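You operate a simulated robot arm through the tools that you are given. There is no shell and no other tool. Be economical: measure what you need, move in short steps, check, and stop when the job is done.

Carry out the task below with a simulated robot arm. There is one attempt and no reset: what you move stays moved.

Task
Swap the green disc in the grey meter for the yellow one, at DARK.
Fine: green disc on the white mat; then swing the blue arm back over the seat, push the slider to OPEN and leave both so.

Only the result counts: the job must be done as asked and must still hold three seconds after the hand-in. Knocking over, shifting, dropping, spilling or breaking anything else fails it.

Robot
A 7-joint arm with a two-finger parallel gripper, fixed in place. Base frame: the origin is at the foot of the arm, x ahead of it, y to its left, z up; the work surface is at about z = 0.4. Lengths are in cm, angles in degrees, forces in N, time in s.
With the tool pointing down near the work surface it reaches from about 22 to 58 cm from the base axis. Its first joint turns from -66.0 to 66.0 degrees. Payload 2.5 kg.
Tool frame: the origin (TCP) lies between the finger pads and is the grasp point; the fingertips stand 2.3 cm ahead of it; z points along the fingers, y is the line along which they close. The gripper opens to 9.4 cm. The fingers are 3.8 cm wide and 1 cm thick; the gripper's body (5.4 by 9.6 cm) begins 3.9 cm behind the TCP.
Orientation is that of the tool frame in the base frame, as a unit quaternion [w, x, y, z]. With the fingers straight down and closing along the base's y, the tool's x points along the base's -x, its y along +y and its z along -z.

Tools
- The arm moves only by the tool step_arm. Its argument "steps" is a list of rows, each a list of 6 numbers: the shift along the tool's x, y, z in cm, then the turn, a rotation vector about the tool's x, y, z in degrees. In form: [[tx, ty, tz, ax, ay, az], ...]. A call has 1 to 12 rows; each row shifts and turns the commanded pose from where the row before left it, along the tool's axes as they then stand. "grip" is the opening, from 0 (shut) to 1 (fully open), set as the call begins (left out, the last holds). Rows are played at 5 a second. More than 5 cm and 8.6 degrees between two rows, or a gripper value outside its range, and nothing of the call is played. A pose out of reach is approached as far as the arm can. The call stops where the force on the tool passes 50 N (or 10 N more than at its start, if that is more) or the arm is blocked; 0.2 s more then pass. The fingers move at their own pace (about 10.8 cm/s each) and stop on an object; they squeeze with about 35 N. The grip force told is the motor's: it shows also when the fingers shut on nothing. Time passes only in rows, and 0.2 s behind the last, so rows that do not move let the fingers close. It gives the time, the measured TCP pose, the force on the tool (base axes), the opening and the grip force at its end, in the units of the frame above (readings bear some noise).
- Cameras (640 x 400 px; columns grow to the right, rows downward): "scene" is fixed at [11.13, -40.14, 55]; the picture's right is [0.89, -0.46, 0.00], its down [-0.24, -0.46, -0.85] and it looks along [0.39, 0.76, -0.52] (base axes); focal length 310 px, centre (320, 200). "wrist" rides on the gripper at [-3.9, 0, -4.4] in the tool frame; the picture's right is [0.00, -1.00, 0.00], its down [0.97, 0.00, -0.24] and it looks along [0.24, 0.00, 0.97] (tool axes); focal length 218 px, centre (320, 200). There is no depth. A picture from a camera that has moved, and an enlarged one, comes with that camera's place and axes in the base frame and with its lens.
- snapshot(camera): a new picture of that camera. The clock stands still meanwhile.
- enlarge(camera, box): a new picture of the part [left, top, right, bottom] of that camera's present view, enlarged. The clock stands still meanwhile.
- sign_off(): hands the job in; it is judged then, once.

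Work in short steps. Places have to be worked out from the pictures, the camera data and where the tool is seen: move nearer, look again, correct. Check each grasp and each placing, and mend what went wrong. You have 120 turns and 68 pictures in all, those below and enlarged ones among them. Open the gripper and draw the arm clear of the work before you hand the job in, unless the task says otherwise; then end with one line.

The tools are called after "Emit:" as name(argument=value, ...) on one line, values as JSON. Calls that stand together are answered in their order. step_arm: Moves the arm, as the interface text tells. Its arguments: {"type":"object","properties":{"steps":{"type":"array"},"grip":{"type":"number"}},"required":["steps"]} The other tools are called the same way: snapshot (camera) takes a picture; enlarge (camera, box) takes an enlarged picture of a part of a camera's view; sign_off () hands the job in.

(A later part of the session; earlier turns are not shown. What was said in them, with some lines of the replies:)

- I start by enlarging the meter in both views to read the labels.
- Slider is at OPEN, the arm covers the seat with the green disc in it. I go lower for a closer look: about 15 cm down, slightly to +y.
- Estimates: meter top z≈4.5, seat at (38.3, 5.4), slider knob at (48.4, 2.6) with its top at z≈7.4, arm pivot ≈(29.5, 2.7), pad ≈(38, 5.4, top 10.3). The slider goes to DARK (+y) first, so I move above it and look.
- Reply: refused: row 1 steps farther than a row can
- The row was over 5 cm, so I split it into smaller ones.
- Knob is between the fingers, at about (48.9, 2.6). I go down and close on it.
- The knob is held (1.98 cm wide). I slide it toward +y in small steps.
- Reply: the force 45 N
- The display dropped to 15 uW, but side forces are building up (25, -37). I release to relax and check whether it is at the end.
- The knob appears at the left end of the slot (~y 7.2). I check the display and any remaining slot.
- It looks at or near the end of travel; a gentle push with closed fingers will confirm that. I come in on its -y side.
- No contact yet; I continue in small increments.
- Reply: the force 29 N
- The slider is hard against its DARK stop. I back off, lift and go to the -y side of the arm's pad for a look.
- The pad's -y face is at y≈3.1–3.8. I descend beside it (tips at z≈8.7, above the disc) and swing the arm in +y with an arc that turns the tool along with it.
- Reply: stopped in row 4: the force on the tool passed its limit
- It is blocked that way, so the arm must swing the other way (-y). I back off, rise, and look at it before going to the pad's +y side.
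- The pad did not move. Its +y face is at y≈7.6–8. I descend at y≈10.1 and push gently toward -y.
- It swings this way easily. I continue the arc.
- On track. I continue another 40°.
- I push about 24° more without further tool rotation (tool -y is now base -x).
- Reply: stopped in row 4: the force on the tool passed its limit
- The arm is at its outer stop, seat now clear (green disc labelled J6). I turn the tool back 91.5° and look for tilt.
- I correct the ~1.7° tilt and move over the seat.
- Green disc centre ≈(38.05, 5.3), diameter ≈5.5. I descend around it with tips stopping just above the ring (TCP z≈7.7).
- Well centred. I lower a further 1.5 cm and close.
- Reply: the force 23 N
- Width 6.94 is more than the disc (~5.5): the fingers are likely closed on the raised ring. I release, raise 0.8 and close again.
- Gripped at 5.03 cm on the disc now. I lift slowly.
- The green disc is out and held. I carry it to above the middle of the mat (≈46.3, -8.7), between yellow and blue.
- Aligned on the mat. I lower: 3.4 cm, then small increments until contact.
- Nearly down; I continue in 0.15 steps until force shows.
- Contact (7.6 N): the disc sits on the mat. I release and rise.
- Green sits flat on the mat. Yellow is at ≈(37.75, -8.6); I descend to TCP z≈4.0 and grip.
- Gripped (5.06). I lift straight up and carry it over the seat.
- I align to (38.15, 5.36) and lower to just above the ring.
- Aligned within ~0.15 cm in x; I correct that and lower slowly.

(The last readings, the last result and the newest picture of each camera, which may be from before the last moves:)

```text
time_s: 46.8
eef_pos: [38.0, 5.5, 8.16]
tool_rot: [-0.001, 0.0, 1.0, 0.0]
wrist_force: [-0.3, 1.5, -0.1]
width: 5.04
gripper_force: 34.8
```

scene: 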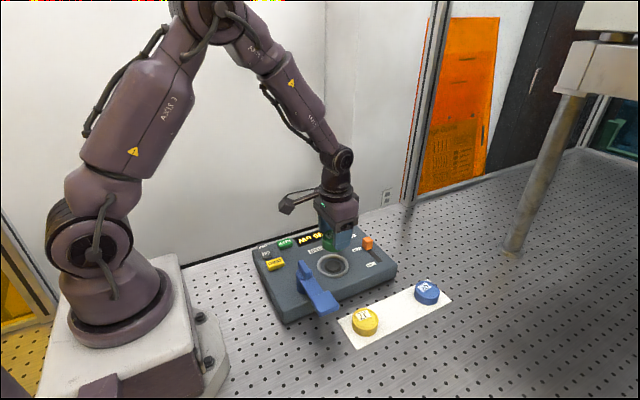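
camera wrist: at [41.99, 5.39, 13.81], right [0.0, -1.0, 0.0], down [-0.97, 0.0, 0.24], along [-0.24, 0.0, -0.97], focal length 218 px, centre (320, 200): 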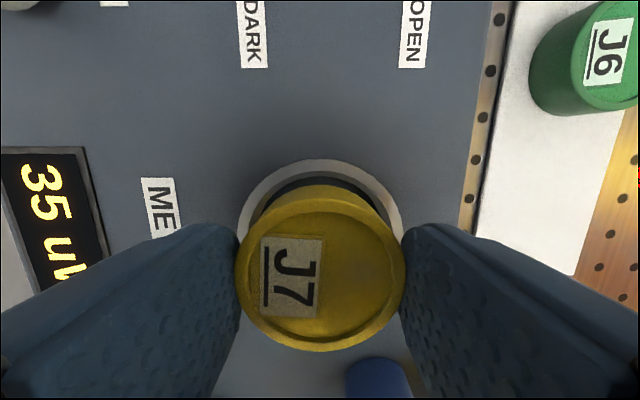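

Emit:
step_arm(steps=[[0, -0.1, 0.1, 0, 0, 0], [0, 0, 0.1, 0, 0, 0], [0, 0, 0.1, 0, 0, 0], [0, 0, 0, 0, 0, 0]])

Emit:
enlarge(camera="scene", box=[290, 220, 380, 290])

```text
time_s: 47.8
eef_pos: [38.09, 5.39, 7.84]
tool_rot: [0.001, -0.001, 1.0, 0.0]
wrist_force: [-8.6, 0.8, 26.6]
width: 5.06
gripper_force: 35.2
```

```text
5.71 times, centred on (335, 255) of scene
camera zoom: at [11.12, -40.14, 55.0], right [0.89, -0.46, 0.0], down [-0.24, -0.46, -0.85], along [0.39, 0.76, -0.52], focal length 1771 px, centre (234, -114)
```

zoom: 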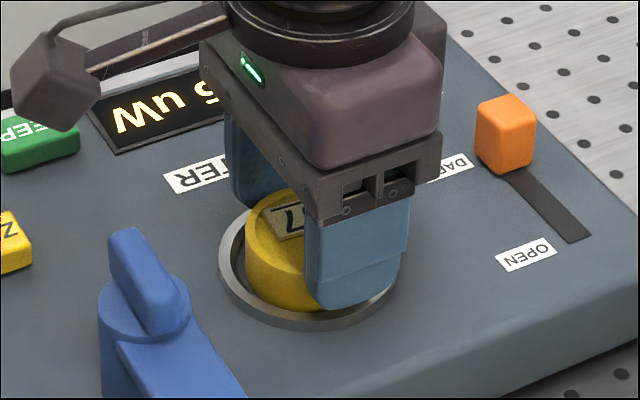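

Contact at z 7.84, as predicted for full seating (green equivalent ≈7.97). I release, rise and inspect.

Emit:
step_arm(steps=[[0, 0, -0.15, 0, 0, 0], [0, 0, 0, 0, 0, 0]])

Emit:
step_arm(steps=[[0, 0, 0, 0, 0, 0], [0, 0, 0, 0, 0, 0], [0, 0, -2, 0, 0, 0], [0, 0, -4, 0, 0, 0], [0, 0, -4, 0, 0, 0], [0, 0, 0, 0, 0, 0]], grip=0.8)

Emit:
snapshot(camera="wrist")

Emit:
enlarge(camera="scene", box=[280, 210, 400, 300])

```text
time_s: 48.4
eef_pos: [38.05, 5.34, 8.05]
tool_rot: [-0.001, 0.001, 1.0, 0.0]
wrist_force: [1.1, 0.3, 0.8]
width: 5.02
gripper_force: 34.9
```

```text
time_s: 49.8
eef_pos: [38.06, 5.41, 18.01]
tool_rot: [-0.001, 0.001, 1.0, 0.0]
wrist_force: [-0.8, 0.5, 0.4]
width: 7.53
gripper_force: 0.0
```

```text
28 pictures are left
camera wrist: at [41.82, 5.25, 22.39], right [0.0, -1.0, 0.0], down [-0.97, 0.0, 0.24], along [-0.24, 0.0, -0.97], focal length 218 px, centre (320, 200)
```

wrist: 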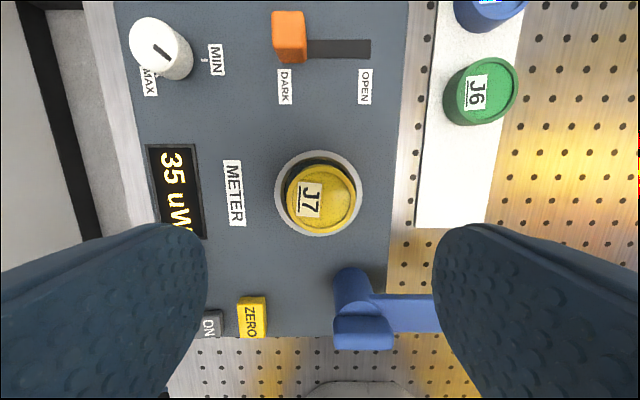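

```text
4.44 times, centred on (340, 255) of scene
camera zoom: at [11.13, -40.14, 55.0], right [0.89, -0.46, 0.0], down [-0.24, -0.46, -0.85], along [0.39, 0.76, -0.52], focal length 1377 px, centre (231, -44)
```

zoom: 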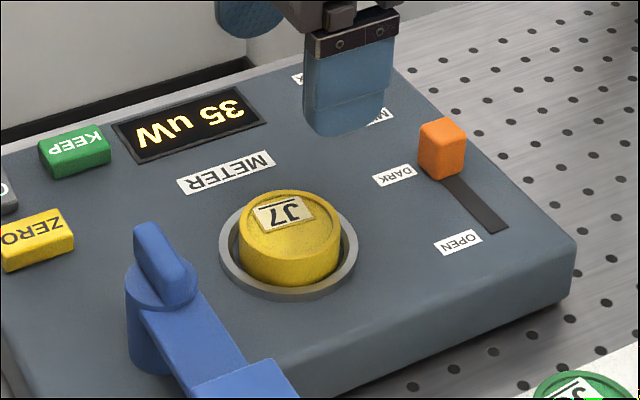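

Yellow is seated well. Now for the return swing: I close the fingers, move to the pad's outer (-x) side at height 18 and turn the tool by 88°.

Emit:
step_arm(steps=[[3.19, -2.83, 0, 0, 0, 0], [3.19, -2.83, 0, 0, 0, 0], [3.19, -2.83, 0, 0, 0, 0], [3.19, -2.83, 0, 0, 0, 0], [0, 0, 0, 0, 0, 0]], grip=0)

Emit:
step_arm(steps=[[0, 0, 0, 0, 0, 8], [0, 0, 0, 0, 0, 8], [0, 0, 0, 0, 0, 8], [0, 0, 0, 0, 0, 8], [0, 0, 0, 0, 0, 8], [0, 0, 0, 0, 0, 8], [0, 0, 0, 0, 0, 8], [0, 0, 0, 0, 0, 8], [0, 0, 0, 0, 0, 8], [0, 0, 0, 0, 0, 8], [0, 0, 0, 0, 0, 8], [0, 0, 0, 0, 0, 0]])

Emit:
snapshot(camera="wrist")

Emit:
snapshot(camera="scene")

```text
time_s: 51.0
eef_pos: [25.12, -5.97, 18.03]
tool_rot: [0.0, 0.001, 1.0, 0.0]
wrist_force: [-0.1, 0.7, 0.5]
width: 0.0
gripper_force: 35.1
```

```text
time_s: 53.6
eef_pos: [25.26, -5.96, 18.0]
tool_rot: [0.0, 0.696, 0.718, 0.0]
wrist_force: [0.6, 0.1, 1.0]
width: 0.03
gripper_force: 34.8
```

```text
26 pictures are left
camera wrist: at [25.3, -9.99, 22.37], right [-1.0, -0.03, 0.0], down [-0.03, 0.97, 0.24], along [-0.01, 0.24, -0.97], focal length 218 px, centre (320, 200)
```

wrist: 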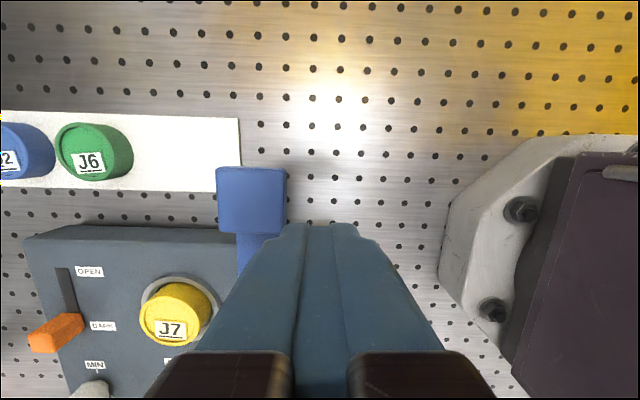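

```text
25 pictures are left
```

scene: 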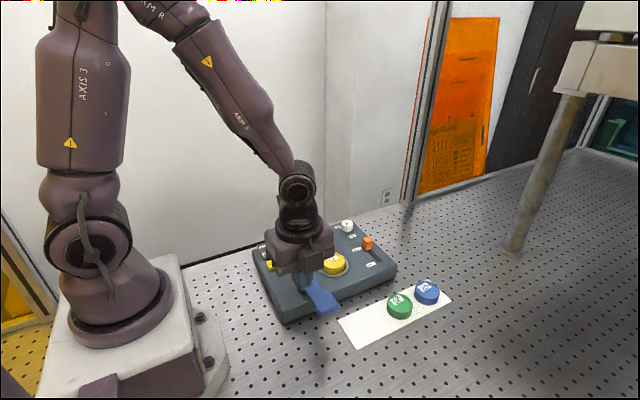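

The pad's outer face is at x≈27.2, the finger edge at 26.25: clear. I descend to z=11 and begin the return arc.

Emit:
step_arm(steps=[[0, 0, 3.5, 0, 0, 0], [0, 0, 3.5, 0, 0, 0], [0, 0, 0, 0, 0, 0], [0, 0.9, 0, 0, 0, 0], [0, 0, 0, 0, 0, 0]])

Emit:
step_arm(steps=[[-0.36, 1.21, 0, 0, 0, -8], [-0.36, 1.21, 0, 0, 0, -8], [-0.36, 1.21, 0, 0, 0, -8], [0, 0, 0, 0, 0, 0]])

Emit:
enlarge(camera="scene", box=[240, 200, 460, 350])

```text
time_s: 54.8
eef_pos: [26.2, -5.99, 11.09]
tool_rot: [0.0, 0.695, 0.719, 0.0]
wrist_force: [0.3, -0.6, -0.4]
width: 0.0
gripper_force: 35.2
```

```text
time_s: 55.8
eef_pos: [29.87, -6.33, 11.03]
tool_rot: [0.0, 0.531, 0.848, 0.0]
wrist_force: [-0.1, 0.1, -0.6]
width: 0.0
gripper_force: 35.1
```

```text
2.67 times, centred on (350, 275) of scene
camera zoom: at [11.13, -40.14, 55.0], right [0.89, -0.46, 0.0], down [-0.24, -0.46, -0.85], along [0.39, 0.76, -0.52], focal length 826 px, centre (240, 0)
```

zoom: 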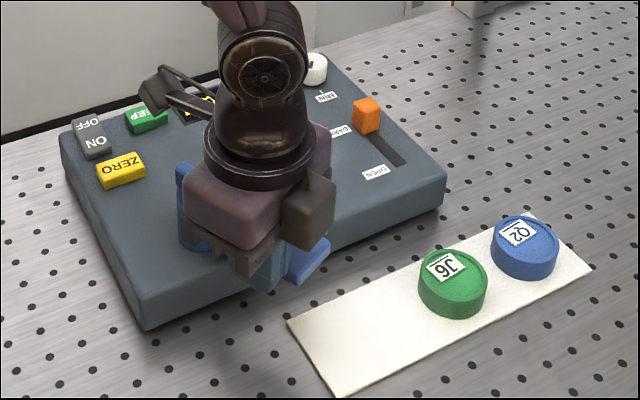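

It moves with the finger. I continue 64° more.

Emit:
step_arm(steps=[[-0.36, 1.21, 0, 0, 0, -8], [-0.36, 1.21, 0, 0, 0, -8], [-0.36, 1.21, 0, 0, 0, -8], [-0.36, 1.21, 0, 0, 0, -8], [-0.36, 1.21, 0, 0, 0, -8], [-0.36, 1.21, 0, 0, 0, -8], [-0.36, 1.21, 0, 0, 0, -8], [0, 0, 0, 0, 0, 0]])

Emit:
enlarge(camera="scene", box=[240, 200, 460, 350])

```text
time_s: 57.6
eef_pos: [36.9, -1.75, 11.01]
tool_rot: [0.0, 0.069, 0.998, 0.0]
wrist_force: [-0.2, 0.2, -0.8]
width: 0.0
gripper_force: 35.0
```

```text
2.67 times, centred on (350, 275) of scene
camera zoom: at [11.13, -40.14, 55.0], right [0.89, -0.46, 0.0], down [-0.24, -0.46, -0.85], along [0.39, 0.76, -0.52], focal length 826 px, centre (240, 0)
```

zoom: 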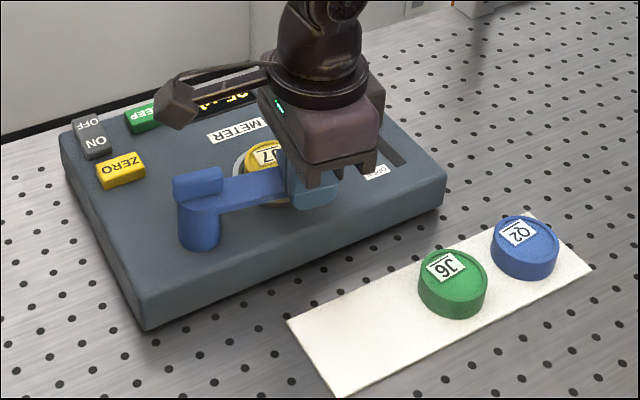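

About 25° remaining to the closed stop. I do 16°, then small steps watching force.

Emit:
step_arm(steps=[[-0.36, 1.21, 0, 0, 0, -8], [-0.36, 1.21, 0, 0, 0, -8], [-0.2, 0.6, 0, 0, 0, -4], [0, 0, 0, 0, 0, 0]])

Emit:
step_arm(steps=[[-0.1, 0.3, 0, 0, 0, -2], [-0.1, 0.3, 0, 0, 0, -2], [0, 0, 0, 0, 0, 0]])

Emit:
step_arm(steps=[[-0.05, 0.15, 0, 0, 0, -1], [-0.05, 0.15, 0, 0, 0, -1], [0, 0, 0, 0, 0, 0]])

```text
time_s: 58.6
eef_pos: [38.04, 1.3, 11.08]
tool_rot: [0.0, -0.105, 0.995, -0.001]
wrist_force: [-0.1, -0.4, 0.7]
width: 0.0
gripper_force: 35.2
```

```text
time_s: 59.4
eef_pos: [38.13, 2.01, 11.11]
tool_rot: [0.0, -0.139, 0.99, 0.0]
wrist_force: [0.4, -0.1, -0.2]
width: 0.0
gripper_force: 34.9
```

```text
time_s: 60.2
eef_pos: [38.11, 2.17, 11.04]
tool_rot: [0.0, -0.156, 0.988, 0.0]
wrist_force: [0.0, 0.2, 0.6]
width: 0.02
gripper_force: 35.5
```

No stop force yet; I continue in small steps.

Emit:
step_arm(steps=[[0, 0.15, 0, 0, 0, 0], [0, 0.15, 0, 0, 0, 0], [0, 0, 0, 0, 0, 0]])

Emit:
step_arm(steps=[[0, 0.12, 0, 0, 0, 0], [0, 0.12, 0, 0, 0, 0], [0, 0, 0, 0, 0, 0]])

```text
time_s: 61.0
eef_pos: [37.86, 2.39, 11.06]
tool_rot: [0.0, -0.156, 0.988, 0.0]
wrist_force: [3.9, -9.5, -3.3]
width: 0.0
gripper_force: 35.1
```

```text
time_s: 61.8
eef_pos: [37.98, 2.45, 11.03]
tool_rot: [0.001, -0.153, 0.988, -0.002]
wrist_force: [12.8, -26.6, -5.7]
width: 0.01
gripper_force: 35.1
```

The arm is hard against its closed stop. I back off, rise, square up the tool and inspect.

Emit:
step_arm(steps=[[0, -1.5, 0, 0, 0, 0], [0, 0, -4.5, 0, 0, 0], [0, 0, -2.5, 0, 0, 0], [0, 0, 0, 0, 0, -0.01], [0, 0, 0, 0, 0, -8.5], [0, 0, 0, 0, 0, 0]])

Emit:
enlarge(camera="scene", box=[260, 200, 420, 310])

```text
time_s: 63.2
eef_pos: [38.33, 1.38, 18.03]
tool_rot: [-0.001, -0.23, 0.973, 0.0]
wrist_force: [-0.2, -0.2, 0.2]
width: 0.02
gripper_force: 34.8
```

```text
3.64 times, centred on (340, 255) of scene
camera zoom: at [11.13, -40.14, 55.0], right [0.89, -0.46, 0.0], down [-0.24, -0.46, -0.85], along [0.39, 0.76, -0.52], focal length 1127 px, centre (247, 0)
```

zoom: 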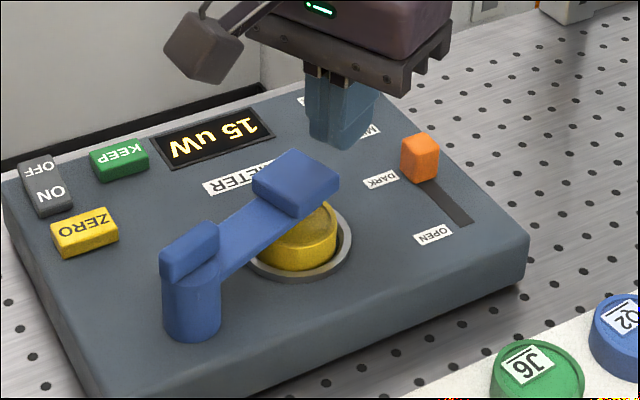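

The arm is back over the yellow disc and the display reads 15 uW as before. I wrongly turned the tool further, so I square it by +26.6° and go to the slider's +y side.

Emit:
step_arm(steps=[[0, 0, 0, 0, 0, 8.5], [0, 0, 0, 0, 0, 8.5], [0, 0, 0, 0, 0, 8.5], [0, 0, 0, 0, 0, 1.1], [-3.46, 3, 0, 0, 0, 0], [-3.46, 3, 0, 0, 0, 0], [-3.46, 3, 0, 0, 0, 0], [0, 0, 0, 0, 0, 0]])

Emit:
snapshot(camera="wrist")

```text
time_s: 65.0
eef_pos: [48.88, 10.37, 17.91]
tool_rot: [0.0, 0.002, 1.0, 0.0]
wrist_force: [0.2, -0.1, 0.2]
width: 0.0
gripper_force: 34.7
```

```text
21 pictures are left
camera wrist: at [52.6, 10.21, 22.31], right [0.0, -1.0, 0.0], down [-0.97, 0.0, 0.24], along [-0.24, 0.0, -0.97], focal length 218 px, centre (320, 200)
```

wrist: 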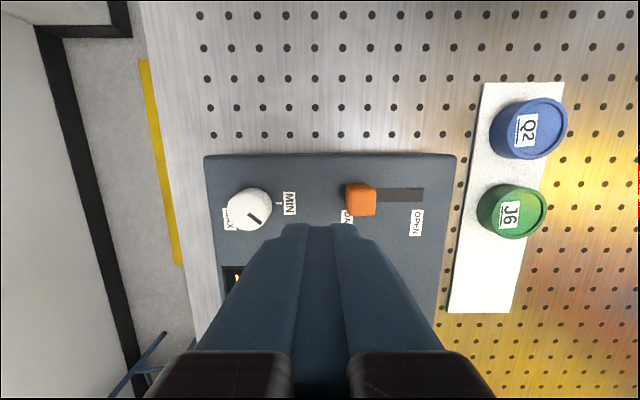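

Clear of the white knob (edge ≈13.7). I descend to z≈7.7 and push the slider toward -y.

Emit:
step_arm(steps=[[0, 0, 4.5, 0, 0, 0], [0.1, 0, 4, 0, 0, 0], [0, 0, 1.7, 0, 0, 0], [0, 0, 0, 0, 0, 0]])

Emit:
step_arm(steps=[[0, -0.8, 0, 0, 0, 0], [0, -0.8, 0, 0, 0, 0], [0, -0.8, 0, 0, 0, 0], [0, -0.8, 0, 0, 0, 0], [0, -0.8, 0, 0, 0, 0], [0, -0.8, 0, 0, 0, 0], [0, -0.3, 0, 0, 0, 0], [0, 0, 0, 0, 0, 0]])

```text
time_s: 66.0
eef_pos: [48.7, 10.24, 7.89]
tool_rot: [0.001, 0.0, 1.0, 0.0]
wrist_force: [-0.3, -0.1, 0.0]
width: 0.01
gripper_force: 34.5
```

```text
time_s: 67.8
eef_pos: [48.55, 5.12, 7.78]
tool_rot: [0.0, 0.001, 1.0, 0.001]
wrist_force: [0.1, -1.1, -0.1]
width: 0.0
gripper_force: 34.9
```

I push on in small increments to the stop.

Emit:
step_arm(steps=[[0, -0.2, 0, 0, 0, 0], [0, -0.2, 0, 0, 0, 0], [0, -0.1, 0, 0, 0, 0], [0, 0, 0, 0, 0, 0]])

Emit:
step_arm(steps=[[0, -0.15, 0, 0, 0, 0], [0, -0.15, 0, 0, 0, 0], [0, 0, 0, 0, 0, 0]])

```text
time_s: 68.8
eef_pos: [48.72, 4.65, 7.86]
tool_rot: [0.0, 0.002, 1.0, -0.001]
wrist_force: [-0.2, 0.4, 0.1]
width: 0.03
gripper_force: 34.0
```

```text
time_s: 69.6
eef_pos: [48.56, 4.55, 7.87]
tool_rot: [0.0, 0.0, 1.0, 0.001]
wrist_force: [3.2, 12.9, -3.1]
width: 0.02
gripper_force: 34.6
```

One more small push to confirm the stop, then back off and rise.

Emit:
step_arm(steps=[[0, -0.15, 0, 0, 0, 0], [0, 0, 0, 0, 0, 0]])

Emit:
step_arm(steps=[[0, 1, 0, 0, 0, 0], [0, 0, -4.5, 0, 0, 0], [0, 0, -4.5, 0, 0, 0], [0, 0, -4.5, 0, 0, 0], [0, 0, -4.5, 0, 0, 0], [0, 0, 0, 0, 0, 0]], grip=0)

Emit:
step_arm(steps=[[4, 0, -2, 0, 0, 0], [4, 0, -2, 0, 0, 0], [0, 0, 0, 0, 0, 0], [0, 0, 0, 0, 0, 0]], grip=1)

Emit:
enlarge(camera="scene", box=[240, 200, 460, 350])

Emit:
snapshot(camera="wrist")

```text
time_s: 70.2
eef_pos: [48.63, 4.56, 7.79]
tool_rot: [0.001, 0.0, 1.0, 0.002]
wrist_force: [2.0, 23.7, -3.1]
width: 0.0
gripper_force: 34.7
```

```text
time_s: 71.6
eef_pos: [48.61, 5.31, 25.81]
tool_rot: [0.0, 0.001, 1.0, 0.0]
wrist_force: [0.8, -0.1, -0.7]
width: 0.02
gripper_force: 34.9
```

```text
time_s: 72.6
eef_pos: [40.51, 5.22, 29.92]
tool_rot: [-0.001, 0.002, 1.0, -0.001]
wrist_force: [0.0, -0.4, 0.5]
width: 9.4
gripper_force: 0.1
```

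```text
2.67 times, centred on (350, 275) of scene
camera zoom: at [11.13, -40.14, 55.0], right [0.89, -0.46, 0.0], down [-0.24, -0.46, -0.85], along [0.39, 0.76, -0.52], focal length 826 px, centre (240, 0)
```

zoom: 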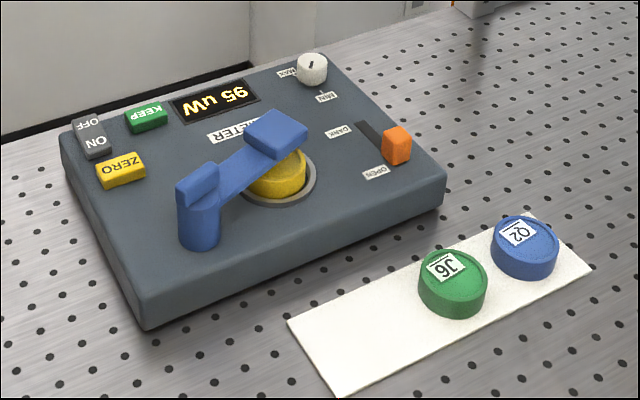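

```text
19 pictures are left
camera wrist: at [44.37, 5.14, 34.18], right [0.0, -1.0, 0.0], down [-0.97, 0.0, 0.24], along [-0.24, 0.0, -0.97], focal length 218 px, centre (320, 200)
```

wrist: 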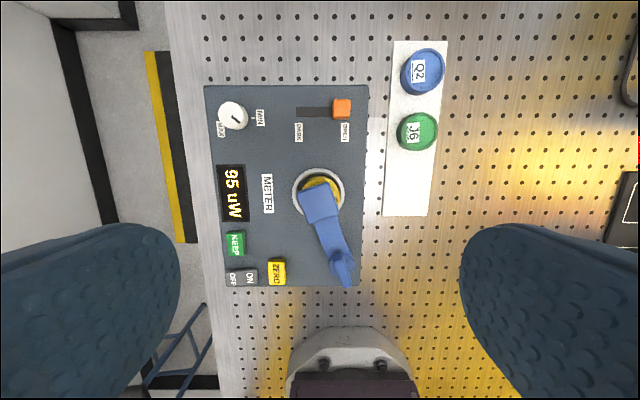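

Yellow is in the seat, green is on the mat, the arm is back over the seat, the slider is at OPEN and the display has changed to 95 uW. The gripper is open and clear, so I hand in.

Emit:
sign_off()

```text
The job is handed in.
```

The discs were swapped with the slider at DARK: yellow is in the meter, green is on the white mat, the blue arm is back over the seat, and the slider is left at OPEN.
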